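You operate a simulated robot arm through the tools that you are given. There is no shell and no other tool. Be economical: measure what you need, move in short steps, check, and stop when the job is done.

You run a simulated robot arm. Do the job below in one go: nothing can be reset, and whatever is moved stays where it is left.

Task
Open the packs drawer.

Only the result counts: the job must be done as asked and must still hold three seconds after the hand-in. Knocking over, shifting, dropping, spilling or breaking anything else fails it.

Robot
A 7-joint arm with a two-finger parallel gripper on a trunk, on a base that drives. Base frame: it is fixed to the floor where the robot stands at the start and does not move with it; the origin is under the middle of the robot, x ahead of it, y to its left, z up. Lengths are in mm, angles in rad, forces in N, time in s.
With the tool pointing down near the work surface it reaches from about 220 to 740 mm from the robot's upright axis, wherever it stands. Its first joint turns from -2.897 to 2.897 rad. Places, roughly: packs drawer [700, 100, 800]. Payload 1.57 kg.
The tool frame sits at the grasp point between the pads (the TCP): z along the fingers, y along the line on which they close. The tips reach 30 mm beyond it. The gripper opens to 110 mm. The fingers are 24 mm wide and 12 mm thick; the gripper's body (48 by 112 mm) begins 78 mm behind the TCP.
Orientation is told as [roll, pitch, yaw] about the base's x, y, z axes, in that order, counted from this pose: with the fingers straight down and closing along the base's y, the tool's x points along the base's -x, its y along +y and its z along -z.

Tools
- The arm moves only by the tool jog_arm. Its argument "moves" is a list of rows, each an object of numbers (a shift or turn left out is 0, a gripper value left out holds the last): "gripper": the opening, from 0 (shut) to 1 (fully open); "x", "y", "z": the shift along the tool's x, y, z in mm; "ax", "ay", "az": the turn, a rotation vector about the tool's x, y, z in rad. In form: [{"gripper": .., "x": .., "y": .., "z": .., "ax": .., "ay": .., "az": ..}, ...]. A call has 1 to 10 rows; each row shifts and turns the commanded pose from where the row before left it, along the tool's axes as they then stand. Rows are played at 5 a second. More than 50 mm and 0.15 rad between two rows, or a gripper value outside its range, and nothing of the call is played. A pose out of reach is approached as far as the arm can. The call stops where the force on the tool passes 40 N (or 10 N more than at its start, if that is more) or the arm is blocked; 0.2 s more then pass. The fingers move at their own pace (about 45 mm/s each) and stop on an object; they squeeze with about 43 N. The grip force told is the motor's: it shows also when the fingers shut on nothing. Time passes only in rows, and 0.2 s behind the last, so rows that do not move let the fingers close. It gives the time, the measured TCP pose, the force on the tool (base axes), the opening and the grip force at its end, in the units of the frame above (readings bear some noise), and new pictures: "views" is both (left out), scene, wrist or none.
- Cameras (640 x 400 px; columns grow to the right, rows downward): "scene" is now at [8.2, 117.1, 1434]; the picture's right is [-0.47, -0.88, 0.00], its down [-0.66, 0.35, -0.66] and it looks along [0.58, -0.31, -0.75] (base axes); focal length 280 px, centre (320, 200). "wrist" rides on the gripper at [70, 16, -141] in the tool frame; the picture's right is [-0.23, 0.97, 0.00], its down [-0.86, -0.20, -0.48] and it looks along [-0.47, -0.11, 0.88] (tool axes); focal length 222 px, centre (320, 200). There is no depth. A picture from a camera that has moved, and an enlarged one, comes with that camera's place and axes in the base frame and with its lens.
- move_column(by): slides the trunk up (or, below 0, down) by that many mm; the arm and the scene camera ride with it, the base frame stays. It gives what a move gives, with no picture.
- roll_base(legs): drives the robot by 1 to 6 legs, each [ahead, turn to the left] in mm and rad, along the robot's own axes; the way and the turn of a leg run together, so that a leg with both is an arc; at most 1500 mm and 3.142 rad a leg. The arm and the cameras ride along, it lands a little off, and it stops where it bumps. It gives what a move gives, and a new picture of the scene camera.
- pan_tilt(pan, tilt): turns the head with the scene camera to pan (to the left, within 2.705 rad either way) and tilt (down, from -0.506 to 1.204), counted from straight ahead of the robot. It gives what a move gives, and a new picture of the scene camera.
- enlarge(camera, box): a new picture of the part [left, top, right, bottom] of that camera's present view, enlarged. No time passes.
- sign_off(): hands the job in; it is judged then, once.

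Work in short steps. Places have to be worked out from the pictures, the camera data and where the tool is seen: move nearer, look again, correct. Check each grasp and each placing, and mend what went wrong. You have 120 turns and 170 pictures in all, those below and enlarged ones among them. Open the gripper and draw the arm clear of the work before you hand the job in, unless the task says otherwise; then end with one line.

The tools are called after ">>>" as name(argument=value, ...) on one line, values as JSON. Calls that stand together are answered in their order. jog_arm: Moves the arm, as the interface text tells. Its arguments: {"type":"object","properties":{"moves":{"type":"array","items":{"type":"object","properties":{"gripper":{"type":"number"},"x":{"type":"number"},"y":{"type":"number"},"z":{"type":"number"},"ax":{"type":"number"},"ay":{"type":"number"},"az":{"type":"number"}}}},"views":{"type":"string","enum":["both","scene","wrist","none"]}},"required":["moves"]} The other tools are called the same way: move_column (by) slides the trunk up or down; roll_base (legs) drives the base; pan_tilt (pan, tilt) turns the head that bears the scene camera; enlarge (camera, box) takes an enlarged picture of a part of a camera's view; sign_off () hands the job in.

At the start:

```text
time_s: 0.0
ee_pos: [450.1, -171.4, 964.4]
tcp_rot: [0.001, 0.0, 0.001]
ft_force: [0.0, -0.3, -0.2]
grip_width: 110.2
finger_force: 0.1
trunk travel left (down, up): [-375.0, 215.0]
robot x, y, heading: [-2.6, -1.4, 0.003]
head pan, tilt: [-0.487, 0.85]
```

scene: 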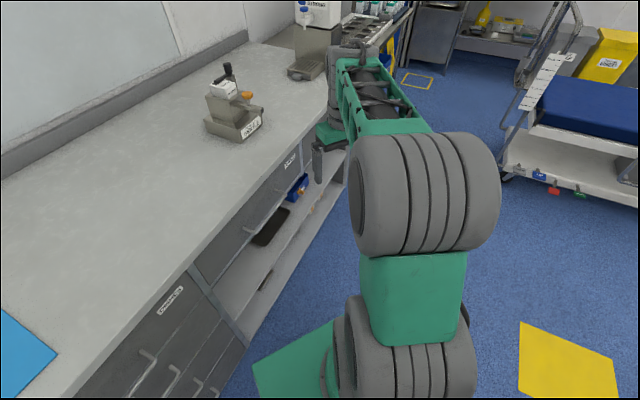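
wrist: 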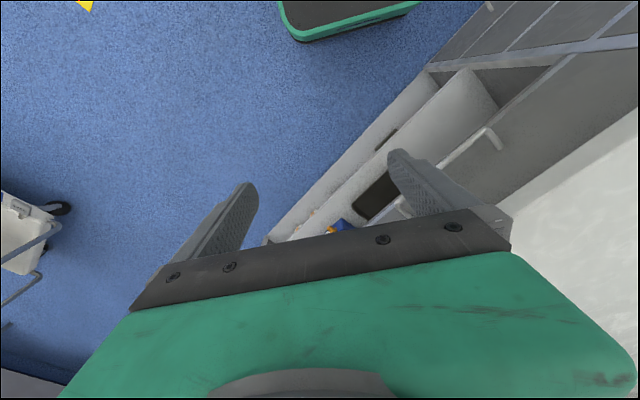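

The scene shows a counter with labelled drawers; I enlarge the picture to read the labels.

>>> enlarge(camera="scene", box=[180, 120, 360, 260])

>>> enlarge(camera="scene", box=[60, 250, 280, 400])

>>> pan_tilt(pan=0.1, tilt=0.75)

```text
2.86 times, centred on (270, 190) of scene
camera zoom: at [8.2, 117.1, 1434.0], right [-0.47, -0.88, 0.0], down [-0.66, 0.35, -0.66], along [0.58, -0.31, -0.75], focal length 799 px, centre (463, 229)
```

zoom: 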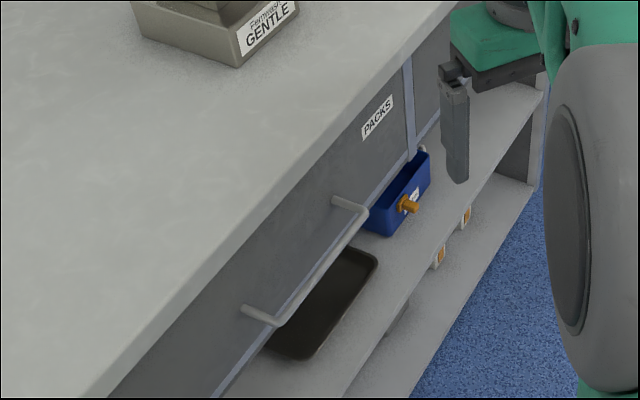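

```text
2.67 times, centred on (170, 325) of scene
camera zoom: at [8.2, 117.1, 1434.0], right [-0.47, -0.88, 0.0], down [-0.66, 0.35, -0.66], along [0.58, -0.31, -0.75], focal length 746 px, centre (720, -133)
```

zoom: 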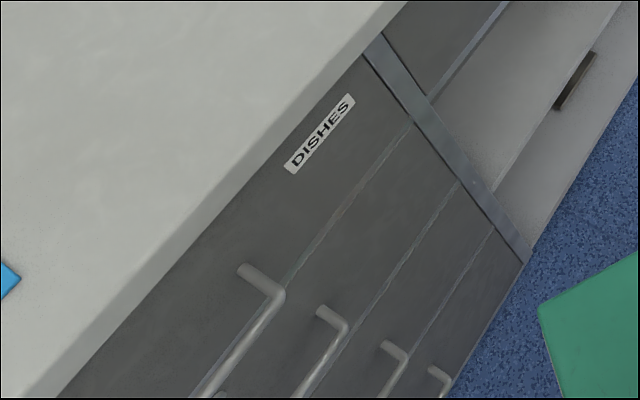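

```text
time_s: 1.0
ee_pos: [450.3, -171.4, 965.6]
tcp_rot: [0.0, 0.0, 0.0]
ft_force: [0.5, -0.3, 0.0]
grip_width: 110.1
finger_force: 0.1
trunk travel left (down, up): [-375.0, 215.0]
robot x, y, heading: [3.5, 3.1, -0.003]
head pan, tilt: [0.099, 0.75]
camera scene: at [21.6, 161.7, 1442.0], right [0.1, -1.0, 0.0], down [-0.68, -0.07, -0.73], along [0.73, 0.07, -0.68], focal length 280 px, centre (320, 200)
```

scene: 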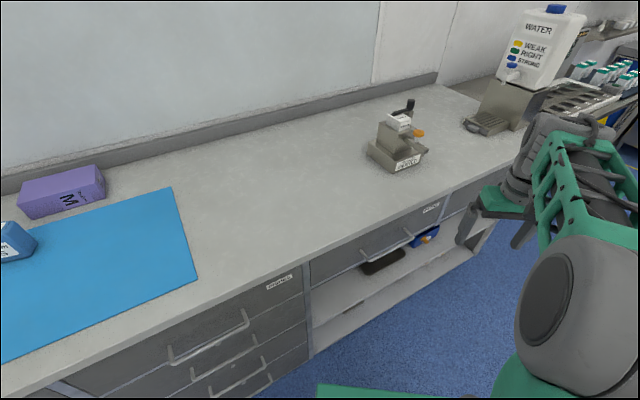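

The counter front runs obliquely (about -60° heading). I raise the column for a stereo baseline to find handle height.

>>> enlarge(camera="scene", box=[290, 180, 490, 305])

>>> move_column(by=200)

>>> enlarge(camera="scene", box=[290, 205, 490, 330])

```text
3.20 times, centred on (390, 242) of scene
camera zoom: at [21.6, 161.7, 1442.0], right [0.1, -1.0, 0.0], down [-0.68, -0.07, -0.73], along [0.73, 0.07, -0.68], focal length 895 px, centre (96, 64)
```

zoom: 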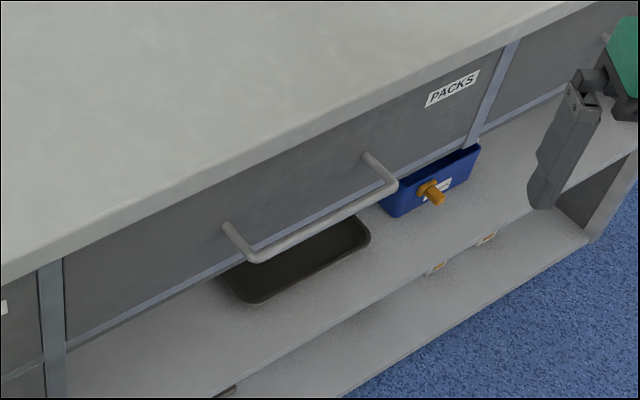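

```text
time_s: 3.2
ee_pos: [450.3, -169.8, 1164.0]
tcp_rot: [0.001, 0.0, -0.001]
ft_force: [-0.5, 0.9, 0.2]
grip_width: 110.0
finger_force: 0.1
trunk travel left (down, up): [-575.0, 15.0]
robot x, y, heading: [-0.5, -0.7, -0.003]
head pan, tilt: [0.099, 0.75]
```

```text
3.20 times, centred on (390, 268) of scene
camera zoom: at [21.6, 161.8, 1642.0], right [0.1, -1.0, 0.0], down [-0.68, -0.07, -0.73], along [0.73, 0.07, -0.68], focal length 895 px, centre (96, -16)
```

zoom: 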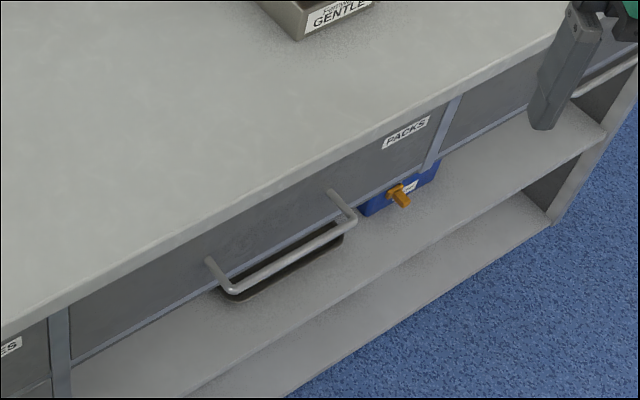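

Triangulated: handle bar centre about (545,-4,777), counter direction (.58,-.81), pull direction about (-.81,-.58). Before positioning the base so it can back off, I look behind the robot for free floor.

>>> pan_tilt(pan=2.7, tilt=0.6)

>>> pan_tilt(pan=-2.5, tilt=0.7)

>>> pan_tilt(pan=0.3, tilt=1.15)

```text
time_s: 5.5
ee_pos: [449.9, -170.7, 1165.6]
tcp_rot: [-0.002, 0.0, 0.0]
ft_force: [-0.2, 0.0, 0.4]
grip_width: 109.9
finger_force: 0.1
trunk travel left (down, up): [-575.0, 15.0]
robot x, y, heading: [-0.9, -0.9, 0.001]
head pan, tilt: [2.7, 0.6]
camera scene: at [-140.8, 191.4, 1654.9], right [0.43, 0.9, 0.0], down [0.51, -0.24, -0.83], along [-0.75, 0.35, -0.56], focal length 280 px, centre (320, 200)
```

scene: 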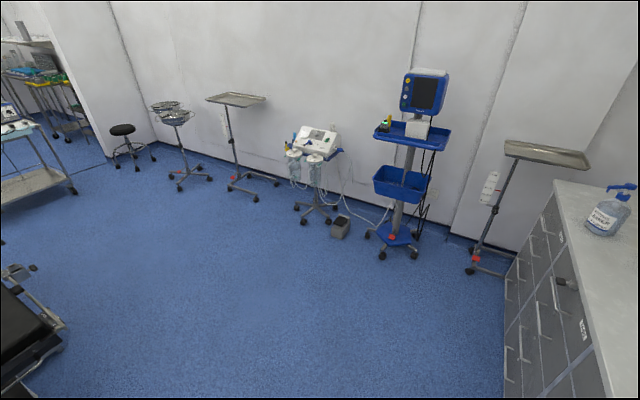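

```text
time_s: 9.6
ee_pos: [451.5, -169.7, 1165.7]
tcp_rot: [0.0, 0.0, -0.001]
ft_force: [-0.2, 0.5, 0.0]
grip_width: 110.1
finger_force: 0.0
trunk travel left (down, up): [-575.0, 15.0]
robot x, y, heading: [-0.0, -2.1, -0.002]
head pan, tilt: [-2.499, 0.7]
camera scene: at [-128.9, 102.7, 1646.3], right [-0.6, 0.8, 0.0], down [0.52, 0.39, -0.76], along [-0.61, -0.46, -0.64], focal length 280 px, centre (320, 200)
```

scene: 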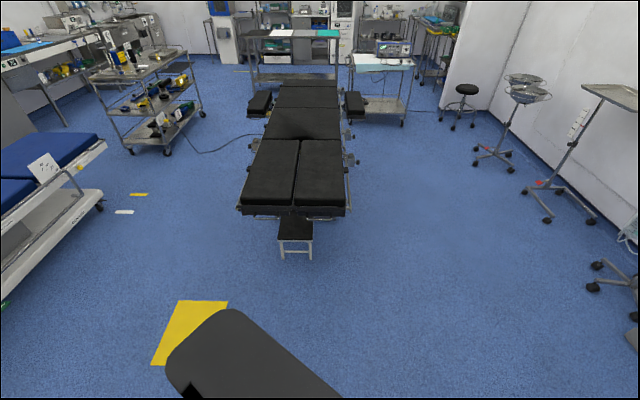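

```text
time_s: 12.0
ee_pos: [450.1, -171.1, 1165.5]
tcp_rot: [0.0, 0.0, -0.001]
ft_force: [0.5, 0.2, 0.6]
grip_width: 110.0
finger_force: 0.1
trunk travel left (down, up): [-575.0, 15.0]
robot x, y, heading: [-2.6, -0.7, 0.004]
head pan, tilt: [0.3, 1.15]
camera scene: at [-4.0, 171.2, 1613.2], right [0.3, -0.96, 0.0], down [-0.87, -0.27, -0.41], along [0.39, 0.12, -0.91], focal length 280 px, centre (320, 200)
```

scene: 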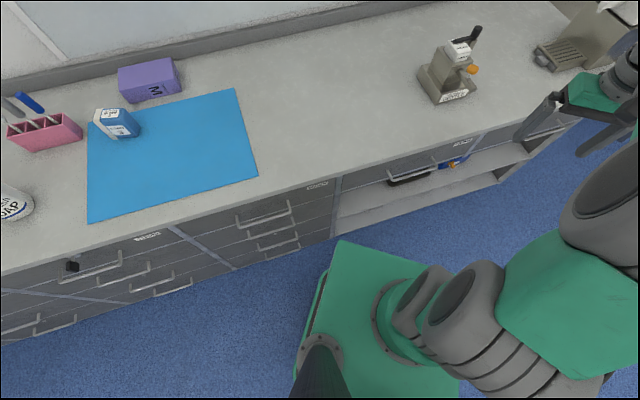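

There is about 1.4 m of clear floor behind. I reposition: back 250, turn right, drive 400, turn left to face the drawer squarely (heading ≈0.62).

>>> roll_base(legs=[[-250, 0], [0, -1.2], [400, 0], [0, 1.82]])

>>> pan_tilt(pan=-0.1, tilt=0.8)

```text
time_s: 23.4
ee_pos: [358.1, -253.4, 1164.3]
tcp_rot: [0.001, -0.002, 0.62]
ft_force: [0.1, 0.0, 0.5]
grip_width: 110.0
finger_force: 0.1
trunk travel left (down, up): [-575.0, 15.0]
robot x, y, heading: [-109.4, -374.5, 0.622]
head pan, tilt: [0.3, 1.15]
camera scene: at [-211.2, -239.1, 1613.2], right [0.8, -0.6, 0.0], down [-0.55, -0.73, -0.41], along [0.25, 0.33, -0.91], focal length 280 px, centre (320, 200)
```

scene: 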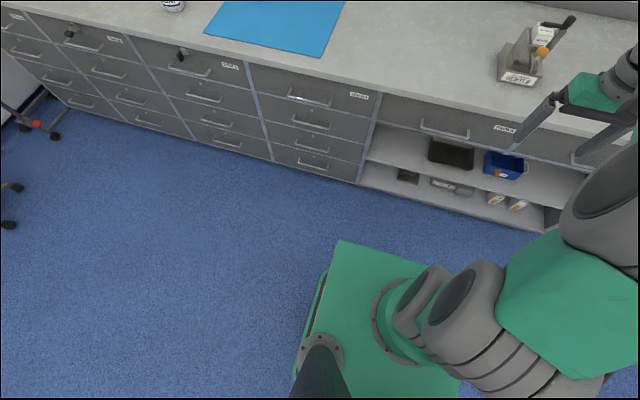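

```text
time_s: 24.3
ee_pos: [358.9, -253.1, 1165.3]
tcp_rot: [0.0, 0.0, 0.622]
ft_force: [-0.1, 0.1, 0.3]
grip_width: 109.9
finger_force: 0.1
trunk travel left (down, up): [-575.0, 15.0]
robot x, y, heading: [-107.8, -378.8, 0.616]
head pan, tilt: [-0.099, 0.799]
camera scene: at [-177.3, -246.4, 1638.0], right [0.5, -0.87, 0.0], down [-0.62, -0.36, -0.7], along [0.6, 0.35, -0.72], focal length 280 px, centre (320, 200)
```

scene: 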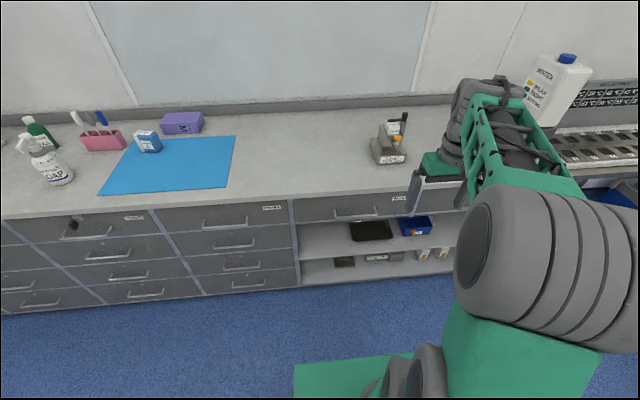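

Base is square to the drawer. Now I roll the tool 90° so the fingers will close across the bar.

>>> jog_arm(moves=[{"az": -0.145}, {"az": -0.145}, {"az": -0.145}, {"az": -0.145}, {"az": -0.145}, {"az": -0.145}, {"az": -0.145}, {"az": -0.145}, {"az": -0.145}, {"az": -0.145}], views="none")

>>> jog_arm(moves=[{"az": -0.12}, {"ax": 0.14}, {"ax": 0.14}, {"ax": 0.14}, {"ax": 0.14}, {"ax": 0.14}, {"ax": 0.14}, {"ax": 0.14}])

```text
time_s: 26.5
ee_pos: [359.4, -252.4, 1164.8]
tcp_rot: [0.0, 0.0, 2.075]
ft_force: [0.5, -0.4, -1.5]
grip_width: 110.1
finger_force: 0.0
trunk travel left (down, up): [-575.0, 15.0]
robot x, y, heading: [-107.7, -374.7, 0.622]
head pan, tilt: [-0.099, 0.799]
```

```text
time_s: 28.3
ee_pos: [357.7, -252.5, 1165.7]
tcp_rot: [-0.983, 0.001, 2.191]
ft_force: [0.2, 0.6, -0.3]
grip_width: 110.2
finger_force: 0.1
trunk travel left (down, up): [-575.0, 15.0]
robot x, y, heading: [-108.7, -379.8, 0.622]
head pan, tilt: [-0.099, 0.799]
camera scene: at [-177.3, -246.5, 1638.1], right [0.5, -0.87, 0.0], down [-0.62, -0.36, -0.7], along [0.6, 0.35, -0.72], focal length 280 px, centre (320, 200)
camera wrist: at [295.3, -382.8, 1230.9], right [-0.57, -0.13, -0.81], down [-0.73, 0.53, 0.43], along [0.37, 0.84, -0.4], focal length 222 px, centre (320, 200)
```

scene: 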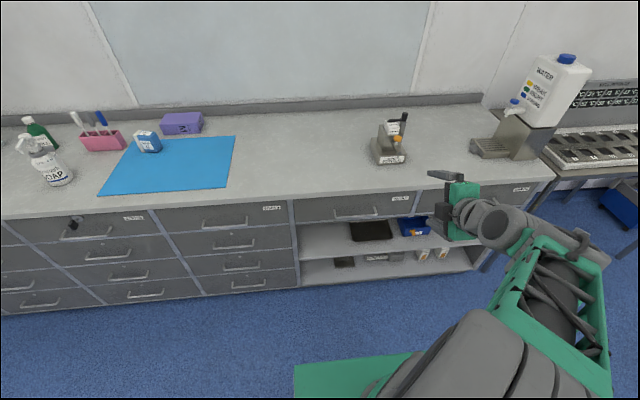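
wrist: 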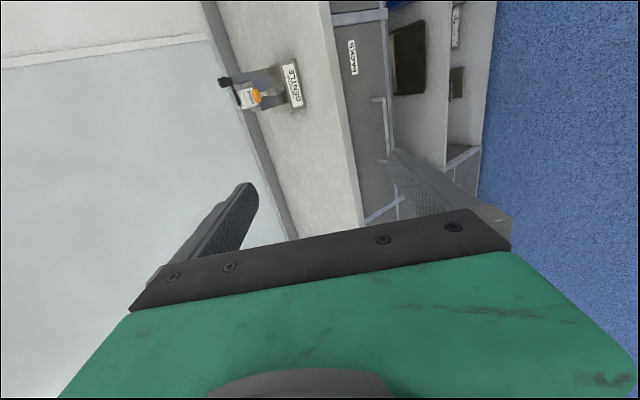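

The roll and tilt are reachable. I finish the tilt to nearly level (about 1.4 rad), lower the trunk to handle height, staying ~300 mm short of the drawer, and look.

>>> jog_arm(moves=[{"ax": 0.14}, {"ax": 0.14}, {"ax": 0.14}], views="none")

>>> move_column(by=-370)

>>> jog_arm(moves=[{"x": -31}, {"x": -31}, {"x": -31}, {}])

```text
time_s: 29.1
ee_pos: [359.0, -253.1, 1165.0]
tcp_rot: [-1.401, 0.0, 2.189]
ft_force: [0.6, -0.3, -1.1]
grip_width: 110.0
finger_force: 0.2
trunk travel left (down, up): [-575.0, 15.0]
robot x, y, heading: [-107.4, -380.9, 0.621]
head pan, tilt: [-0.099, 0.799]
```

```text
time_s: 32.6
ee_pos: [358.0, -251.7, 794.7]
tcp_rot: [-1.4, -0.001, 2.192]
ft_force: [0.0, 0.3, -0.2]
grip_width: 109.9
finger_force: 0.1
trunk travel left (down, up): [-205.0, 385.0]
robot x, y, heading: [-108.0, -377.1, 0.621]
head pan, tilt: [-0.099, 0.799]
```

```text
time_s: 33.6
ee_pos: [306.3, -180.5, 787.4]
tcp_rot: [-1.379, -0.021, 2.172]
ft_force: [0.4, 0.6, 0.4]
grip_width: 110.0
finger_force: 0.0
trunk travel left (down, up): [-205.0, 385.0]
robot x, y, heading: [-112.0, -377.4, 0.623]
head pan, tilt: [-0.099, 0.799]
camera scene: at [-177.2, -246.4, 1268.1], right [0.5, -0.87, 0.0], down [-0.62, -0.36, -0.7], along [0.6, 0.35, -0.72], focal length 280 px, centre (320, 200)
camera wrist: at [228.6, -319.6, 796.7], right [-0.29, 0.1, -0.95], down [-0.84, 0.46, 0.3], along [0.46, 0.88, -0.05], focal length 222 px, centre (320, 200)
```

scene: 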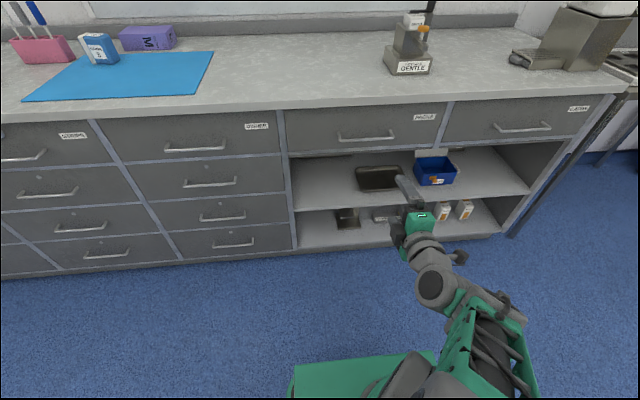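
wrist: 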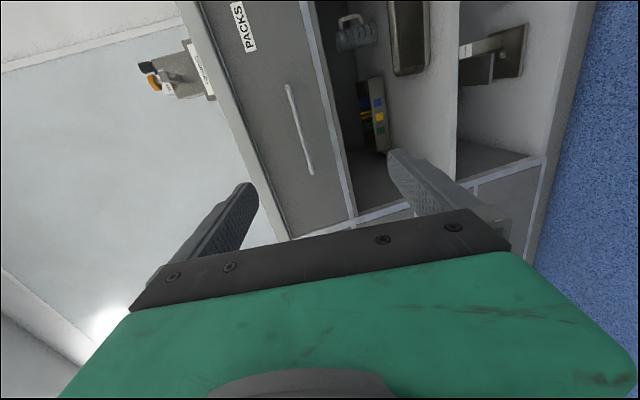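

The tool faces the drawer; I measure the handle closely in the scene view from this lower camera.

>>> enlarge(camera="scene", box=[290, 90, 450, 190])

```text
4.00 times, centred on (370, 140) of scene
camera zoom: at [-177.2, -246.4, 1268.1], right [0.5, -0.87, 0.0], down [-0.62, -0.36, -0.7], along [0.6, 0.35, -0.72], focal length 1119 px, centre (120, 440)
```

zoom: 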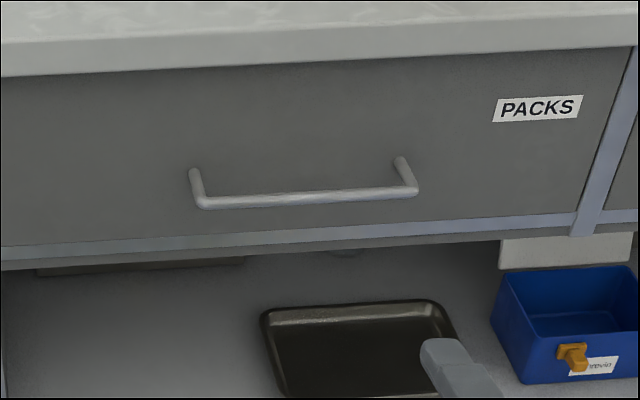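

Wrist and scene rays agree on the handle centre near (548,-5,770). I advance most of the way along the tool, compensating the 10° downward slope, and recheck.

>>> jog_arm(moves=[{"z": 45, "y": -2}, {"z": 45, "y": -2}, {"z": 45, "y": -2}, {"z": 45, "y": -2}, {}])

>>> enlarge(camera="scene", box=[290, 80, 450, 180])

```text
time_s: 34.8
ee_pos: [448.7, -69.6, 772.1]
tcp_rot: [-1.4, 0.001, 2.193]
ft_force: [-0.4, 0.3, 0.4]
grip_width: 109.8
finger_force: 0.0
trunk travel left (down, up): [-205.0, 385.0]
robot x, y, heading: [-106.8, -373.9, 0.621]
head pan, tilt: [-0.099, 0.799]
camera scene: at [-177.2, -246.4, 1268.0], right [0.5, -0.87, 0.0], down [-0.62, -0.36, -0.7], along [0.6, 0.35, -0.72], focal length 280 px, centre (320, 200)
camera wrist: at [373.9, -209.6, 781.6], right [-0.27, 0.09, -0.96], down [-0.85, 0.44, 0.28], along [0.45, 0.89, -0.04], focal length 222 px, centre (320, 200)
```

scene: 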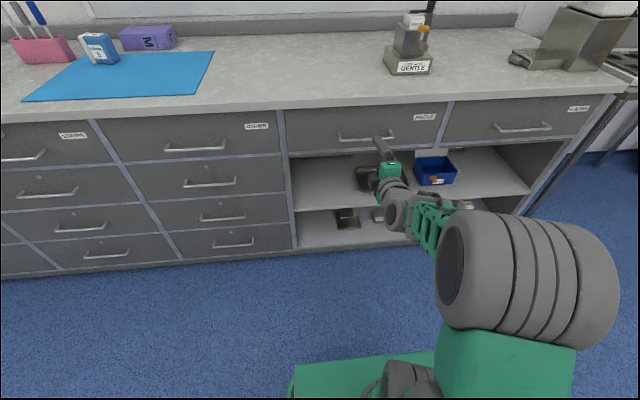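
wrist: 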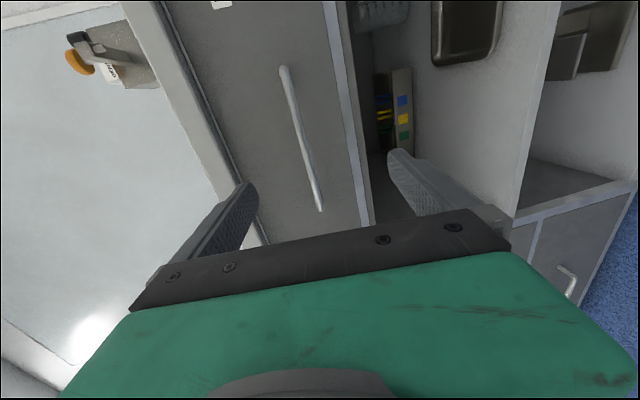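

```text
4.00 times, centred on (370, 130) of scene
camera zoom: at [-177.2, -246.4, 1268.0], right [0.5, -0.87, 0.0], down [-0.62, -0.36, -0.7], along [0.6, 0.35, -0.72], focal length 1119 px, centre (120, 480)
```

zoom: 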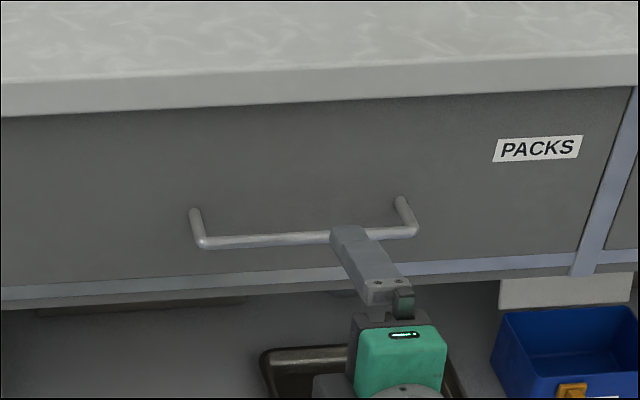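

Bar height confirmed near z=771, about 118 mm ahead of the TCP. I advance 108 mm keeping height, with fingers straddling the bar.

>>> jog_arm(moves=[{"z": 36, "y": -6, "x": 2}, {"z": 36, "y": -6, "x": 2}, {"z": 35, "y": -6, "x": 2}, {}])

>>> enlarge(camera="scene", box=[290, 80, 450, 180])

```text
time_s: 35.8
ee_pos: [540.1, -13.9, 770.8]
tcp_rot: [-1.399, 0.0, 2.192]
ft_force: [0.5, -0.6, 0.0]
grip_width: 110.0
finger_force: 0.1
trunk travel left (down, up): [-205.0, 385.0]
robot x, y, heading: [-107.4, -377.4, 0.625]
head pan, tilt: [-0.099, 0.799]
camera scene: at [-177.2, -246.4, 1268.0], right [0.5, -0.87, 0.0], down [-0.62, -0.36, -0.7], along [0.6, 0.35, -0.72], focal length 280 px, centre (320, 200)
camera wrist: at [464.8, -152.6, 780.3], right [-0.27, 0.09, -0.96], down [-0.85, 0.44, 0.28], along [0.45, 0.89, -0.04], focal length 222 px, centre (320, 200)
```

scene: 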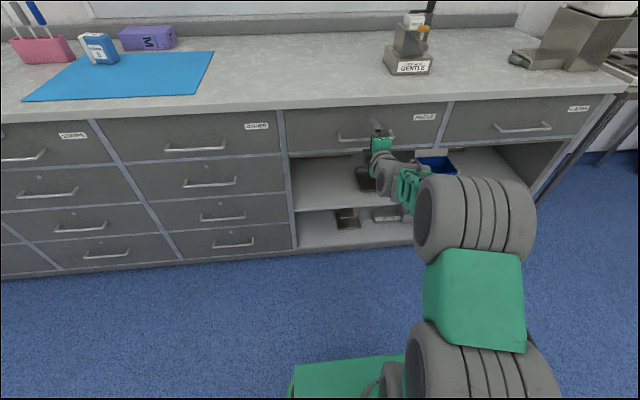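
wrist: 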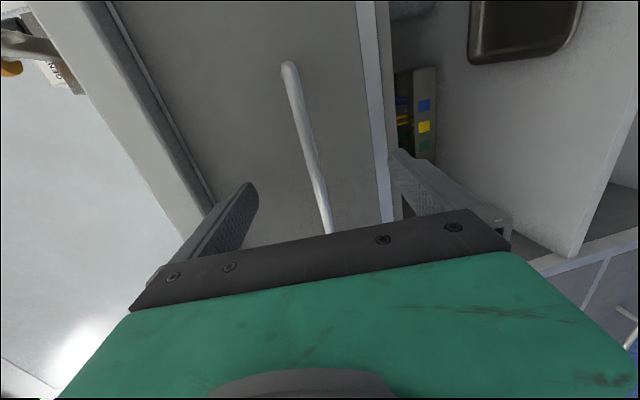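

```text
4.00 times, centred on (370, 130) of scene
camera zoom: at [-177.2, -246.4, 1268.0], right [0.5, -0.87, 0.0], down [-0.62, -0.36, -0.7], along [0.6, 0.35, -0.72], focal length 1119 px, centre (120, 480)
```

zoom: 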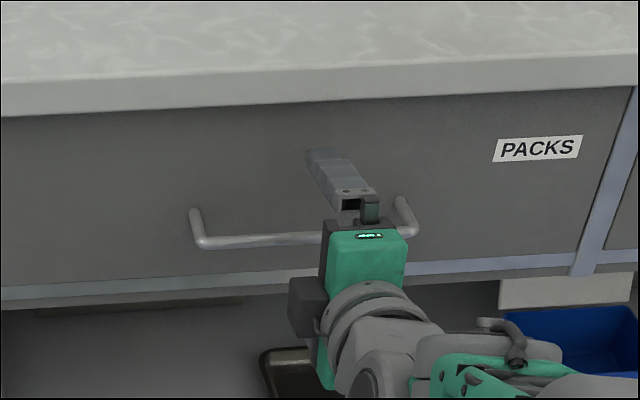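

The upper finger is above the bar, wrist ray puts the bar at z≈771 between pads. I close the gripper.

>>> jog_arm(moves=[{"gripper": 0}, {}, {}, {}, {}, {}, {}, {}])

```text
time_s: 37.6
ee_pos: [539.3, -13.8, 772.6]
tcp_rot: [-1.402, 0.0, 2.192]
ft_force: [1.7, 1.3, 2.8]
grip_width: 9.8
finger_force: 28.3
trunk travel left (down, up): [-205.0, 385.0]
robot x, y, heading: [-105.9, -373.7, 0.622]
head pan, tilt: [-0.099, 0.799]
camera scene: at [-177.3, -246.5, 1268.1], right [0.5, -0.87, 0.0], down [-0.62, -0.36, -0.7], along [0.6, 0.35, -0.72], focal length 280 px, centre (320, 200)
camera wrist: at [464.6, -152.7, 780.9], right [-0.27, 0.09, -0.96], down [-0.85, 0.44, 0.28], along [0.45, 0.89, -0.04], focal length 222 px, centre (320, 200)
```

scene: 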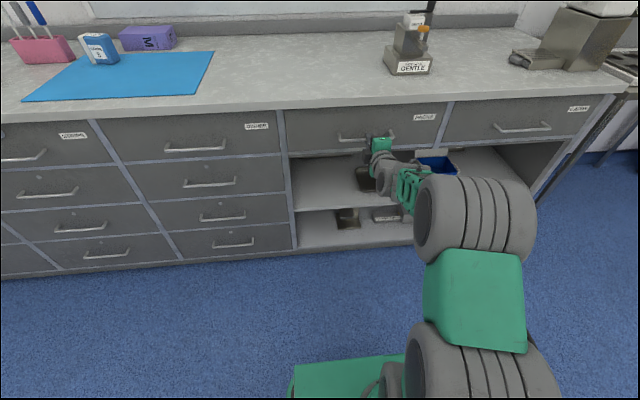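
wrist: 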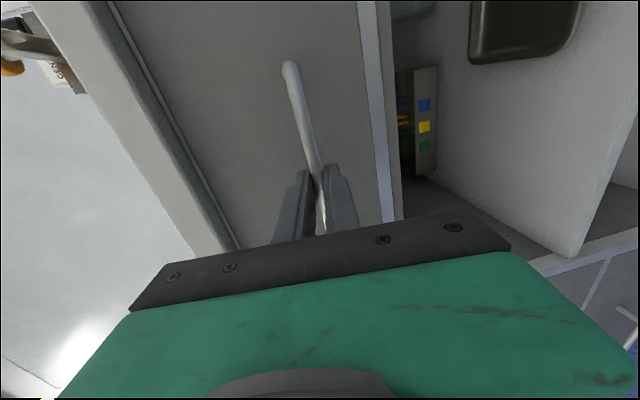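

Bar gripped (width 9.8). I pull straight out 60 mm with the arm first and check.

>>> jog_arm(moves=[{"z": -14.8, "y": 2.5}, {"z": -14.8, "y": 2.5}, {"z": -14.8, "y": 2.5}, {"z": -14.8, "y": 2.5}, {}], views="scene")

```text
time_s: 38.8
ee_pos: [492.1, -49.8, 772.3]
tcp_rot: [-1.401, 0.001, 2.194]
ft_force: [-4.1, 3.4, 7.6]
grip_width: 9.8
finger_force: 28.0
trunk travel left (down, up): [-205.0, 385.0]
robot x, y, heading: [-104.0, -374.5, 0.617]
head pan, tilt: [-0.099, 0.799]
camera scene: at [-178.2, -246.5, 1268.0], right [0.5, -0.87, 0.0], down [-0.62, -0.36, -0.7], along [0.6, 0.35, -0.72], focal length 280 px, centre (320, 200)
```

scene: 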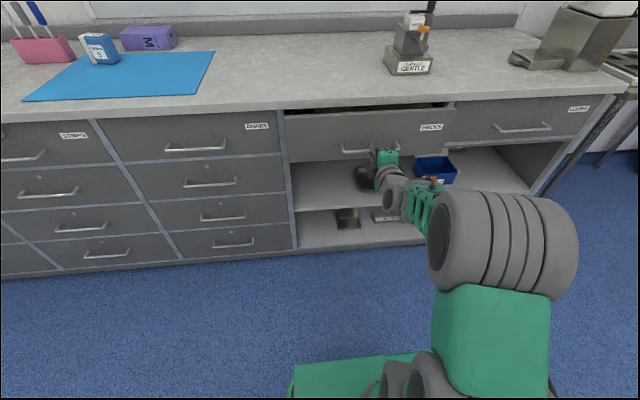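

The drawer is sliding out with little force. I keep pulling another 120 mm.

>>> jog_arm(moves=[{"z": -14.8, "y": 2.5}, {"z": -14.8, "y": 2.5}, {"z": -14.8, "y": 2.5}, {"z": -14.8, "y": 2.5}, {"z": -14.8, "y": 2.5}, {"z": -14.8, "y": 2.5}, {"z": -14.8, "y": 2.5}, {"z": -14.8, "y": 2.5}, {}], views="scene")

```text
time_s: 40.8
ee_pos: [394.2, -118.5, 772.1]
tcp_rot: [-1.4, 0.001, 2.194]
ft_force: [-11.4, 13.0, 10.8]
grip_width: 9.9
finger_force: 27.9
trunk travel left (down, up): [-205.0, 385.0]
robot x, y, heading: [-104.6, -374.1, 0.624]
head pan, tilt: [-0.099, 0.799]
camera scene: at [-179.0, -245.7, 1267.9], right [0.5, -0.87, 0.0], down [-0.62, -0.36, -0.7], along [0.61, 0.35, -0.72], focal length 280 px, centre (320, 200)
```

scene: 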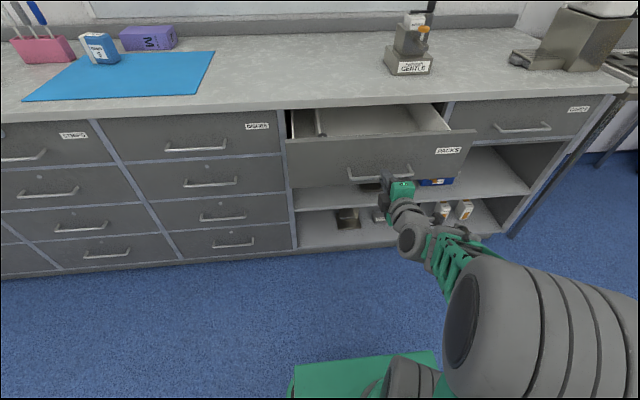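

About 180 mm open; a sideways force of ~17 N to the left says my line drifts right, so I shift 4 mm left while pulling on gently.

>>> jog_arm(moves=[{"x": -3}, {"z": -14.8, "y": 2.5, "x": -0.5}, {"z": -14.8, "y": 2.5, "x": -0.5}, {"z": -14.8, "y": 2.5, "x": -0.5}, {}], views="scene")

```text
time_s: 42.0
ee_pos: [355.5, -142.4, 772.6]
tcp_rot: [-1.4, 0.0, 2.191]
ft_force: [10.8, -17.2, 5.0]
grip_width: 9.5
finger_force: 28.3
trunk travel left (down, up): [-205.0, 385.0]
robot x, y, heading: [-102.8, -376.6, 0.62]
head pan, tilt: [-0.099, 0.799]
camera scene: at [-176.6, -247.7, 1268.3], right [0.5, -0.87, 0.0], down [-0.62, -0.36, -0.7], along [0.6, 0.35, -0.72], focal length 280 px, centre (320, 200)
```

scene: 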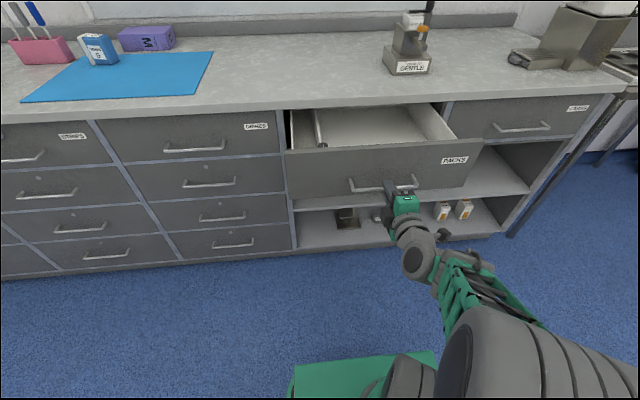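

Now slightly overcorrected; I shift 2.5 mm right and pull another 45 mm.

>>> jog_arm(moves=[{"x": 2.5}, {"z": -14.8, "y": 2.5}, {"z": -14.8, "y": 2.5}, {"z": -14.8, "y": 2.5}, {}], views="scene")

```text
time_s: 42.9
ee_pos: [334.0, -159.1, 772.3]
tcp_rot: [-1.404, -0.01, 2.197]
ft_force: [-2.3, 7.1, 8.9]
grip_width: 9.9
finger_force: 27.9
trunk travel left (down, up): [-205.0, 385.0]
robot x, y, heading: [-107.2, -376.8, 0.624]
head pan, tilt: [-0.099, 0.799]
stopped in row 4: the force on the tool passed its limit (the readings are from after the stop); the commanded pose is now the measured one
camera scene: at [-178.2, -246.0, 1267.8], right [0.5, -0.87, 0.0], down [-0.62, -0.36, -0.7], along [0.6, 0.35, -0.72], focal length 280 px, centre (320, 200)
```

scene: 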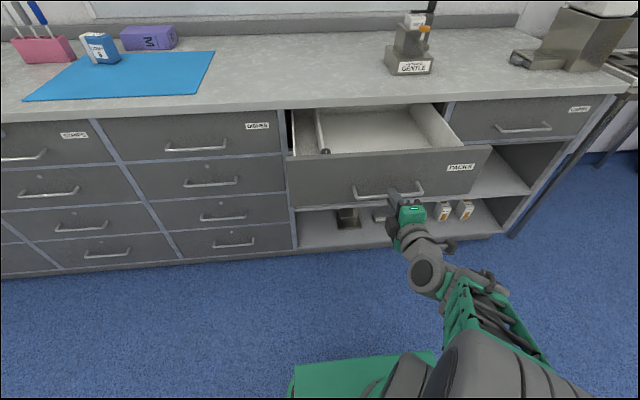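

Force limit hit at about 252 mm opening, likely the end stop. I test with a small extra pull.

>>> jog_arm(moves=[{"z": -5, "y": 0.9}, {"z": -5, "y": 0.9}, {}], views="none")

```text
time_s: 43.4
ee_pos: [329.7, -160.0, 772.9]
tcp_rot: [-1.407, -0.011, 2.2]
ft_force: [-0.5, 4.6, 7.0]
grip_width: 9.7
finger_force: 28.2
trunk travel left (down, up): [-205.0, 385.0]
robot x, y, heading: [-111.1, -376.0, 0.624]
head pan, tilt: [-0.099, 0.799]
stopped in row 2: the force on the tool passed its limit (the readings are from after the stop); the commanded pose is now the measured one
```

It is at its end stop, ~255 mm out. I release the bar.

>>> jog_arm(moves=[{"gripper": 0.6}, {}, {}, {}, {}])

```text
time_s: 44.6
ee_pos: [329.7, -162.0, 769.9]
tcp_rot: [-1.4, -0.018, 2.199]
ft_force: [0.1, -0.8, 0.1]
grip_width: 66.2
finger_force: 0.0
trunk travel left (down, up): [-205.0, 385.0]
robot x, y, heading: [-106.1, -374.9, 0.621]
head pan, tilt: [-0.099, 0.799]
camera scene: at [-177.0, -246.2, 1268.1], right [0.5, -0.87, 0.0], down [-0.62, -0.36, -0.7], along [0.61, 0.35, -0.72], focal length 280 px, centre (320, 200)
camera wrist: at [255.2, -301.3, 777.0], right [-0.28, 0.1, -0.96], down [-0.85, 0.43, 0.29], along [0.44, 0.9, -0.03], focal length 222 px, centre (320, 200)
```

scene: 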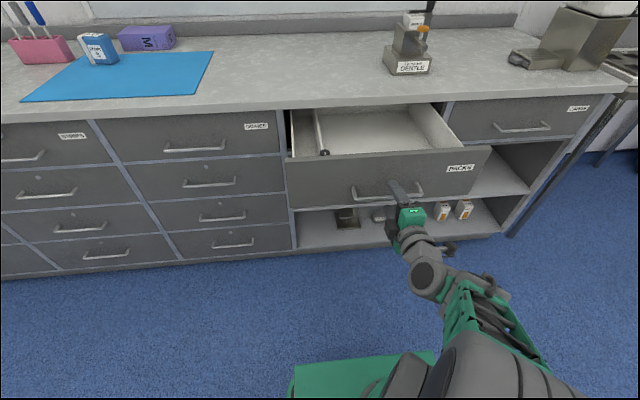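
wrist: 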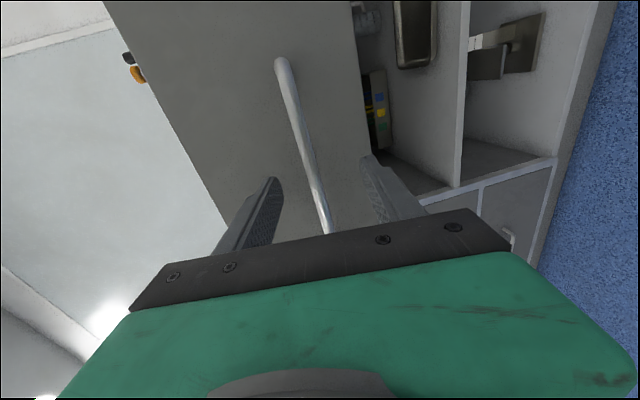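

The fingers are free of the bar and the drawer stays open. I back the base off straight to draw the arm clear.

>>> roll_base(legs=[[-220, 0]])

```text
time_s: 46.3
ee_pos: [147.6, -291.3, 770.4]
tcp_rot: [-1.404, -0.019, 2.203]
ft_force: [0.9, 0.2, 0.1]
grip_width: 65.9
finger_force: 0.0
trunk travel left (down, up): [-205.0, 385.0]
robot x, y, heading: [-289.6, -508.1, 0.621]
head pan, tilt: [-0.099, 0.799]
camera scene: at [-359.5, -376.7, 1268.1], right [0.5, -0.87, 0.0], down [-0.62, -0.36, -0.7], along [0.6, 0.35, -0.72], focal length 280 px, centre (320, 200)
```

scene: 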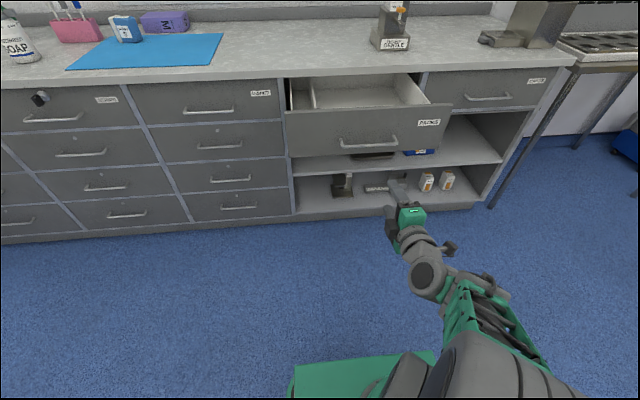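

The drawer remains open, nothing else moved, and the gripper is open and clear; I hand in.

>>> sign_off()

```text
The job is handed in.
```

The packs drawer is open by about 250 mm, which looks like its end stop, with the gripper open, the arm drawn clear and nothing else seen to move.
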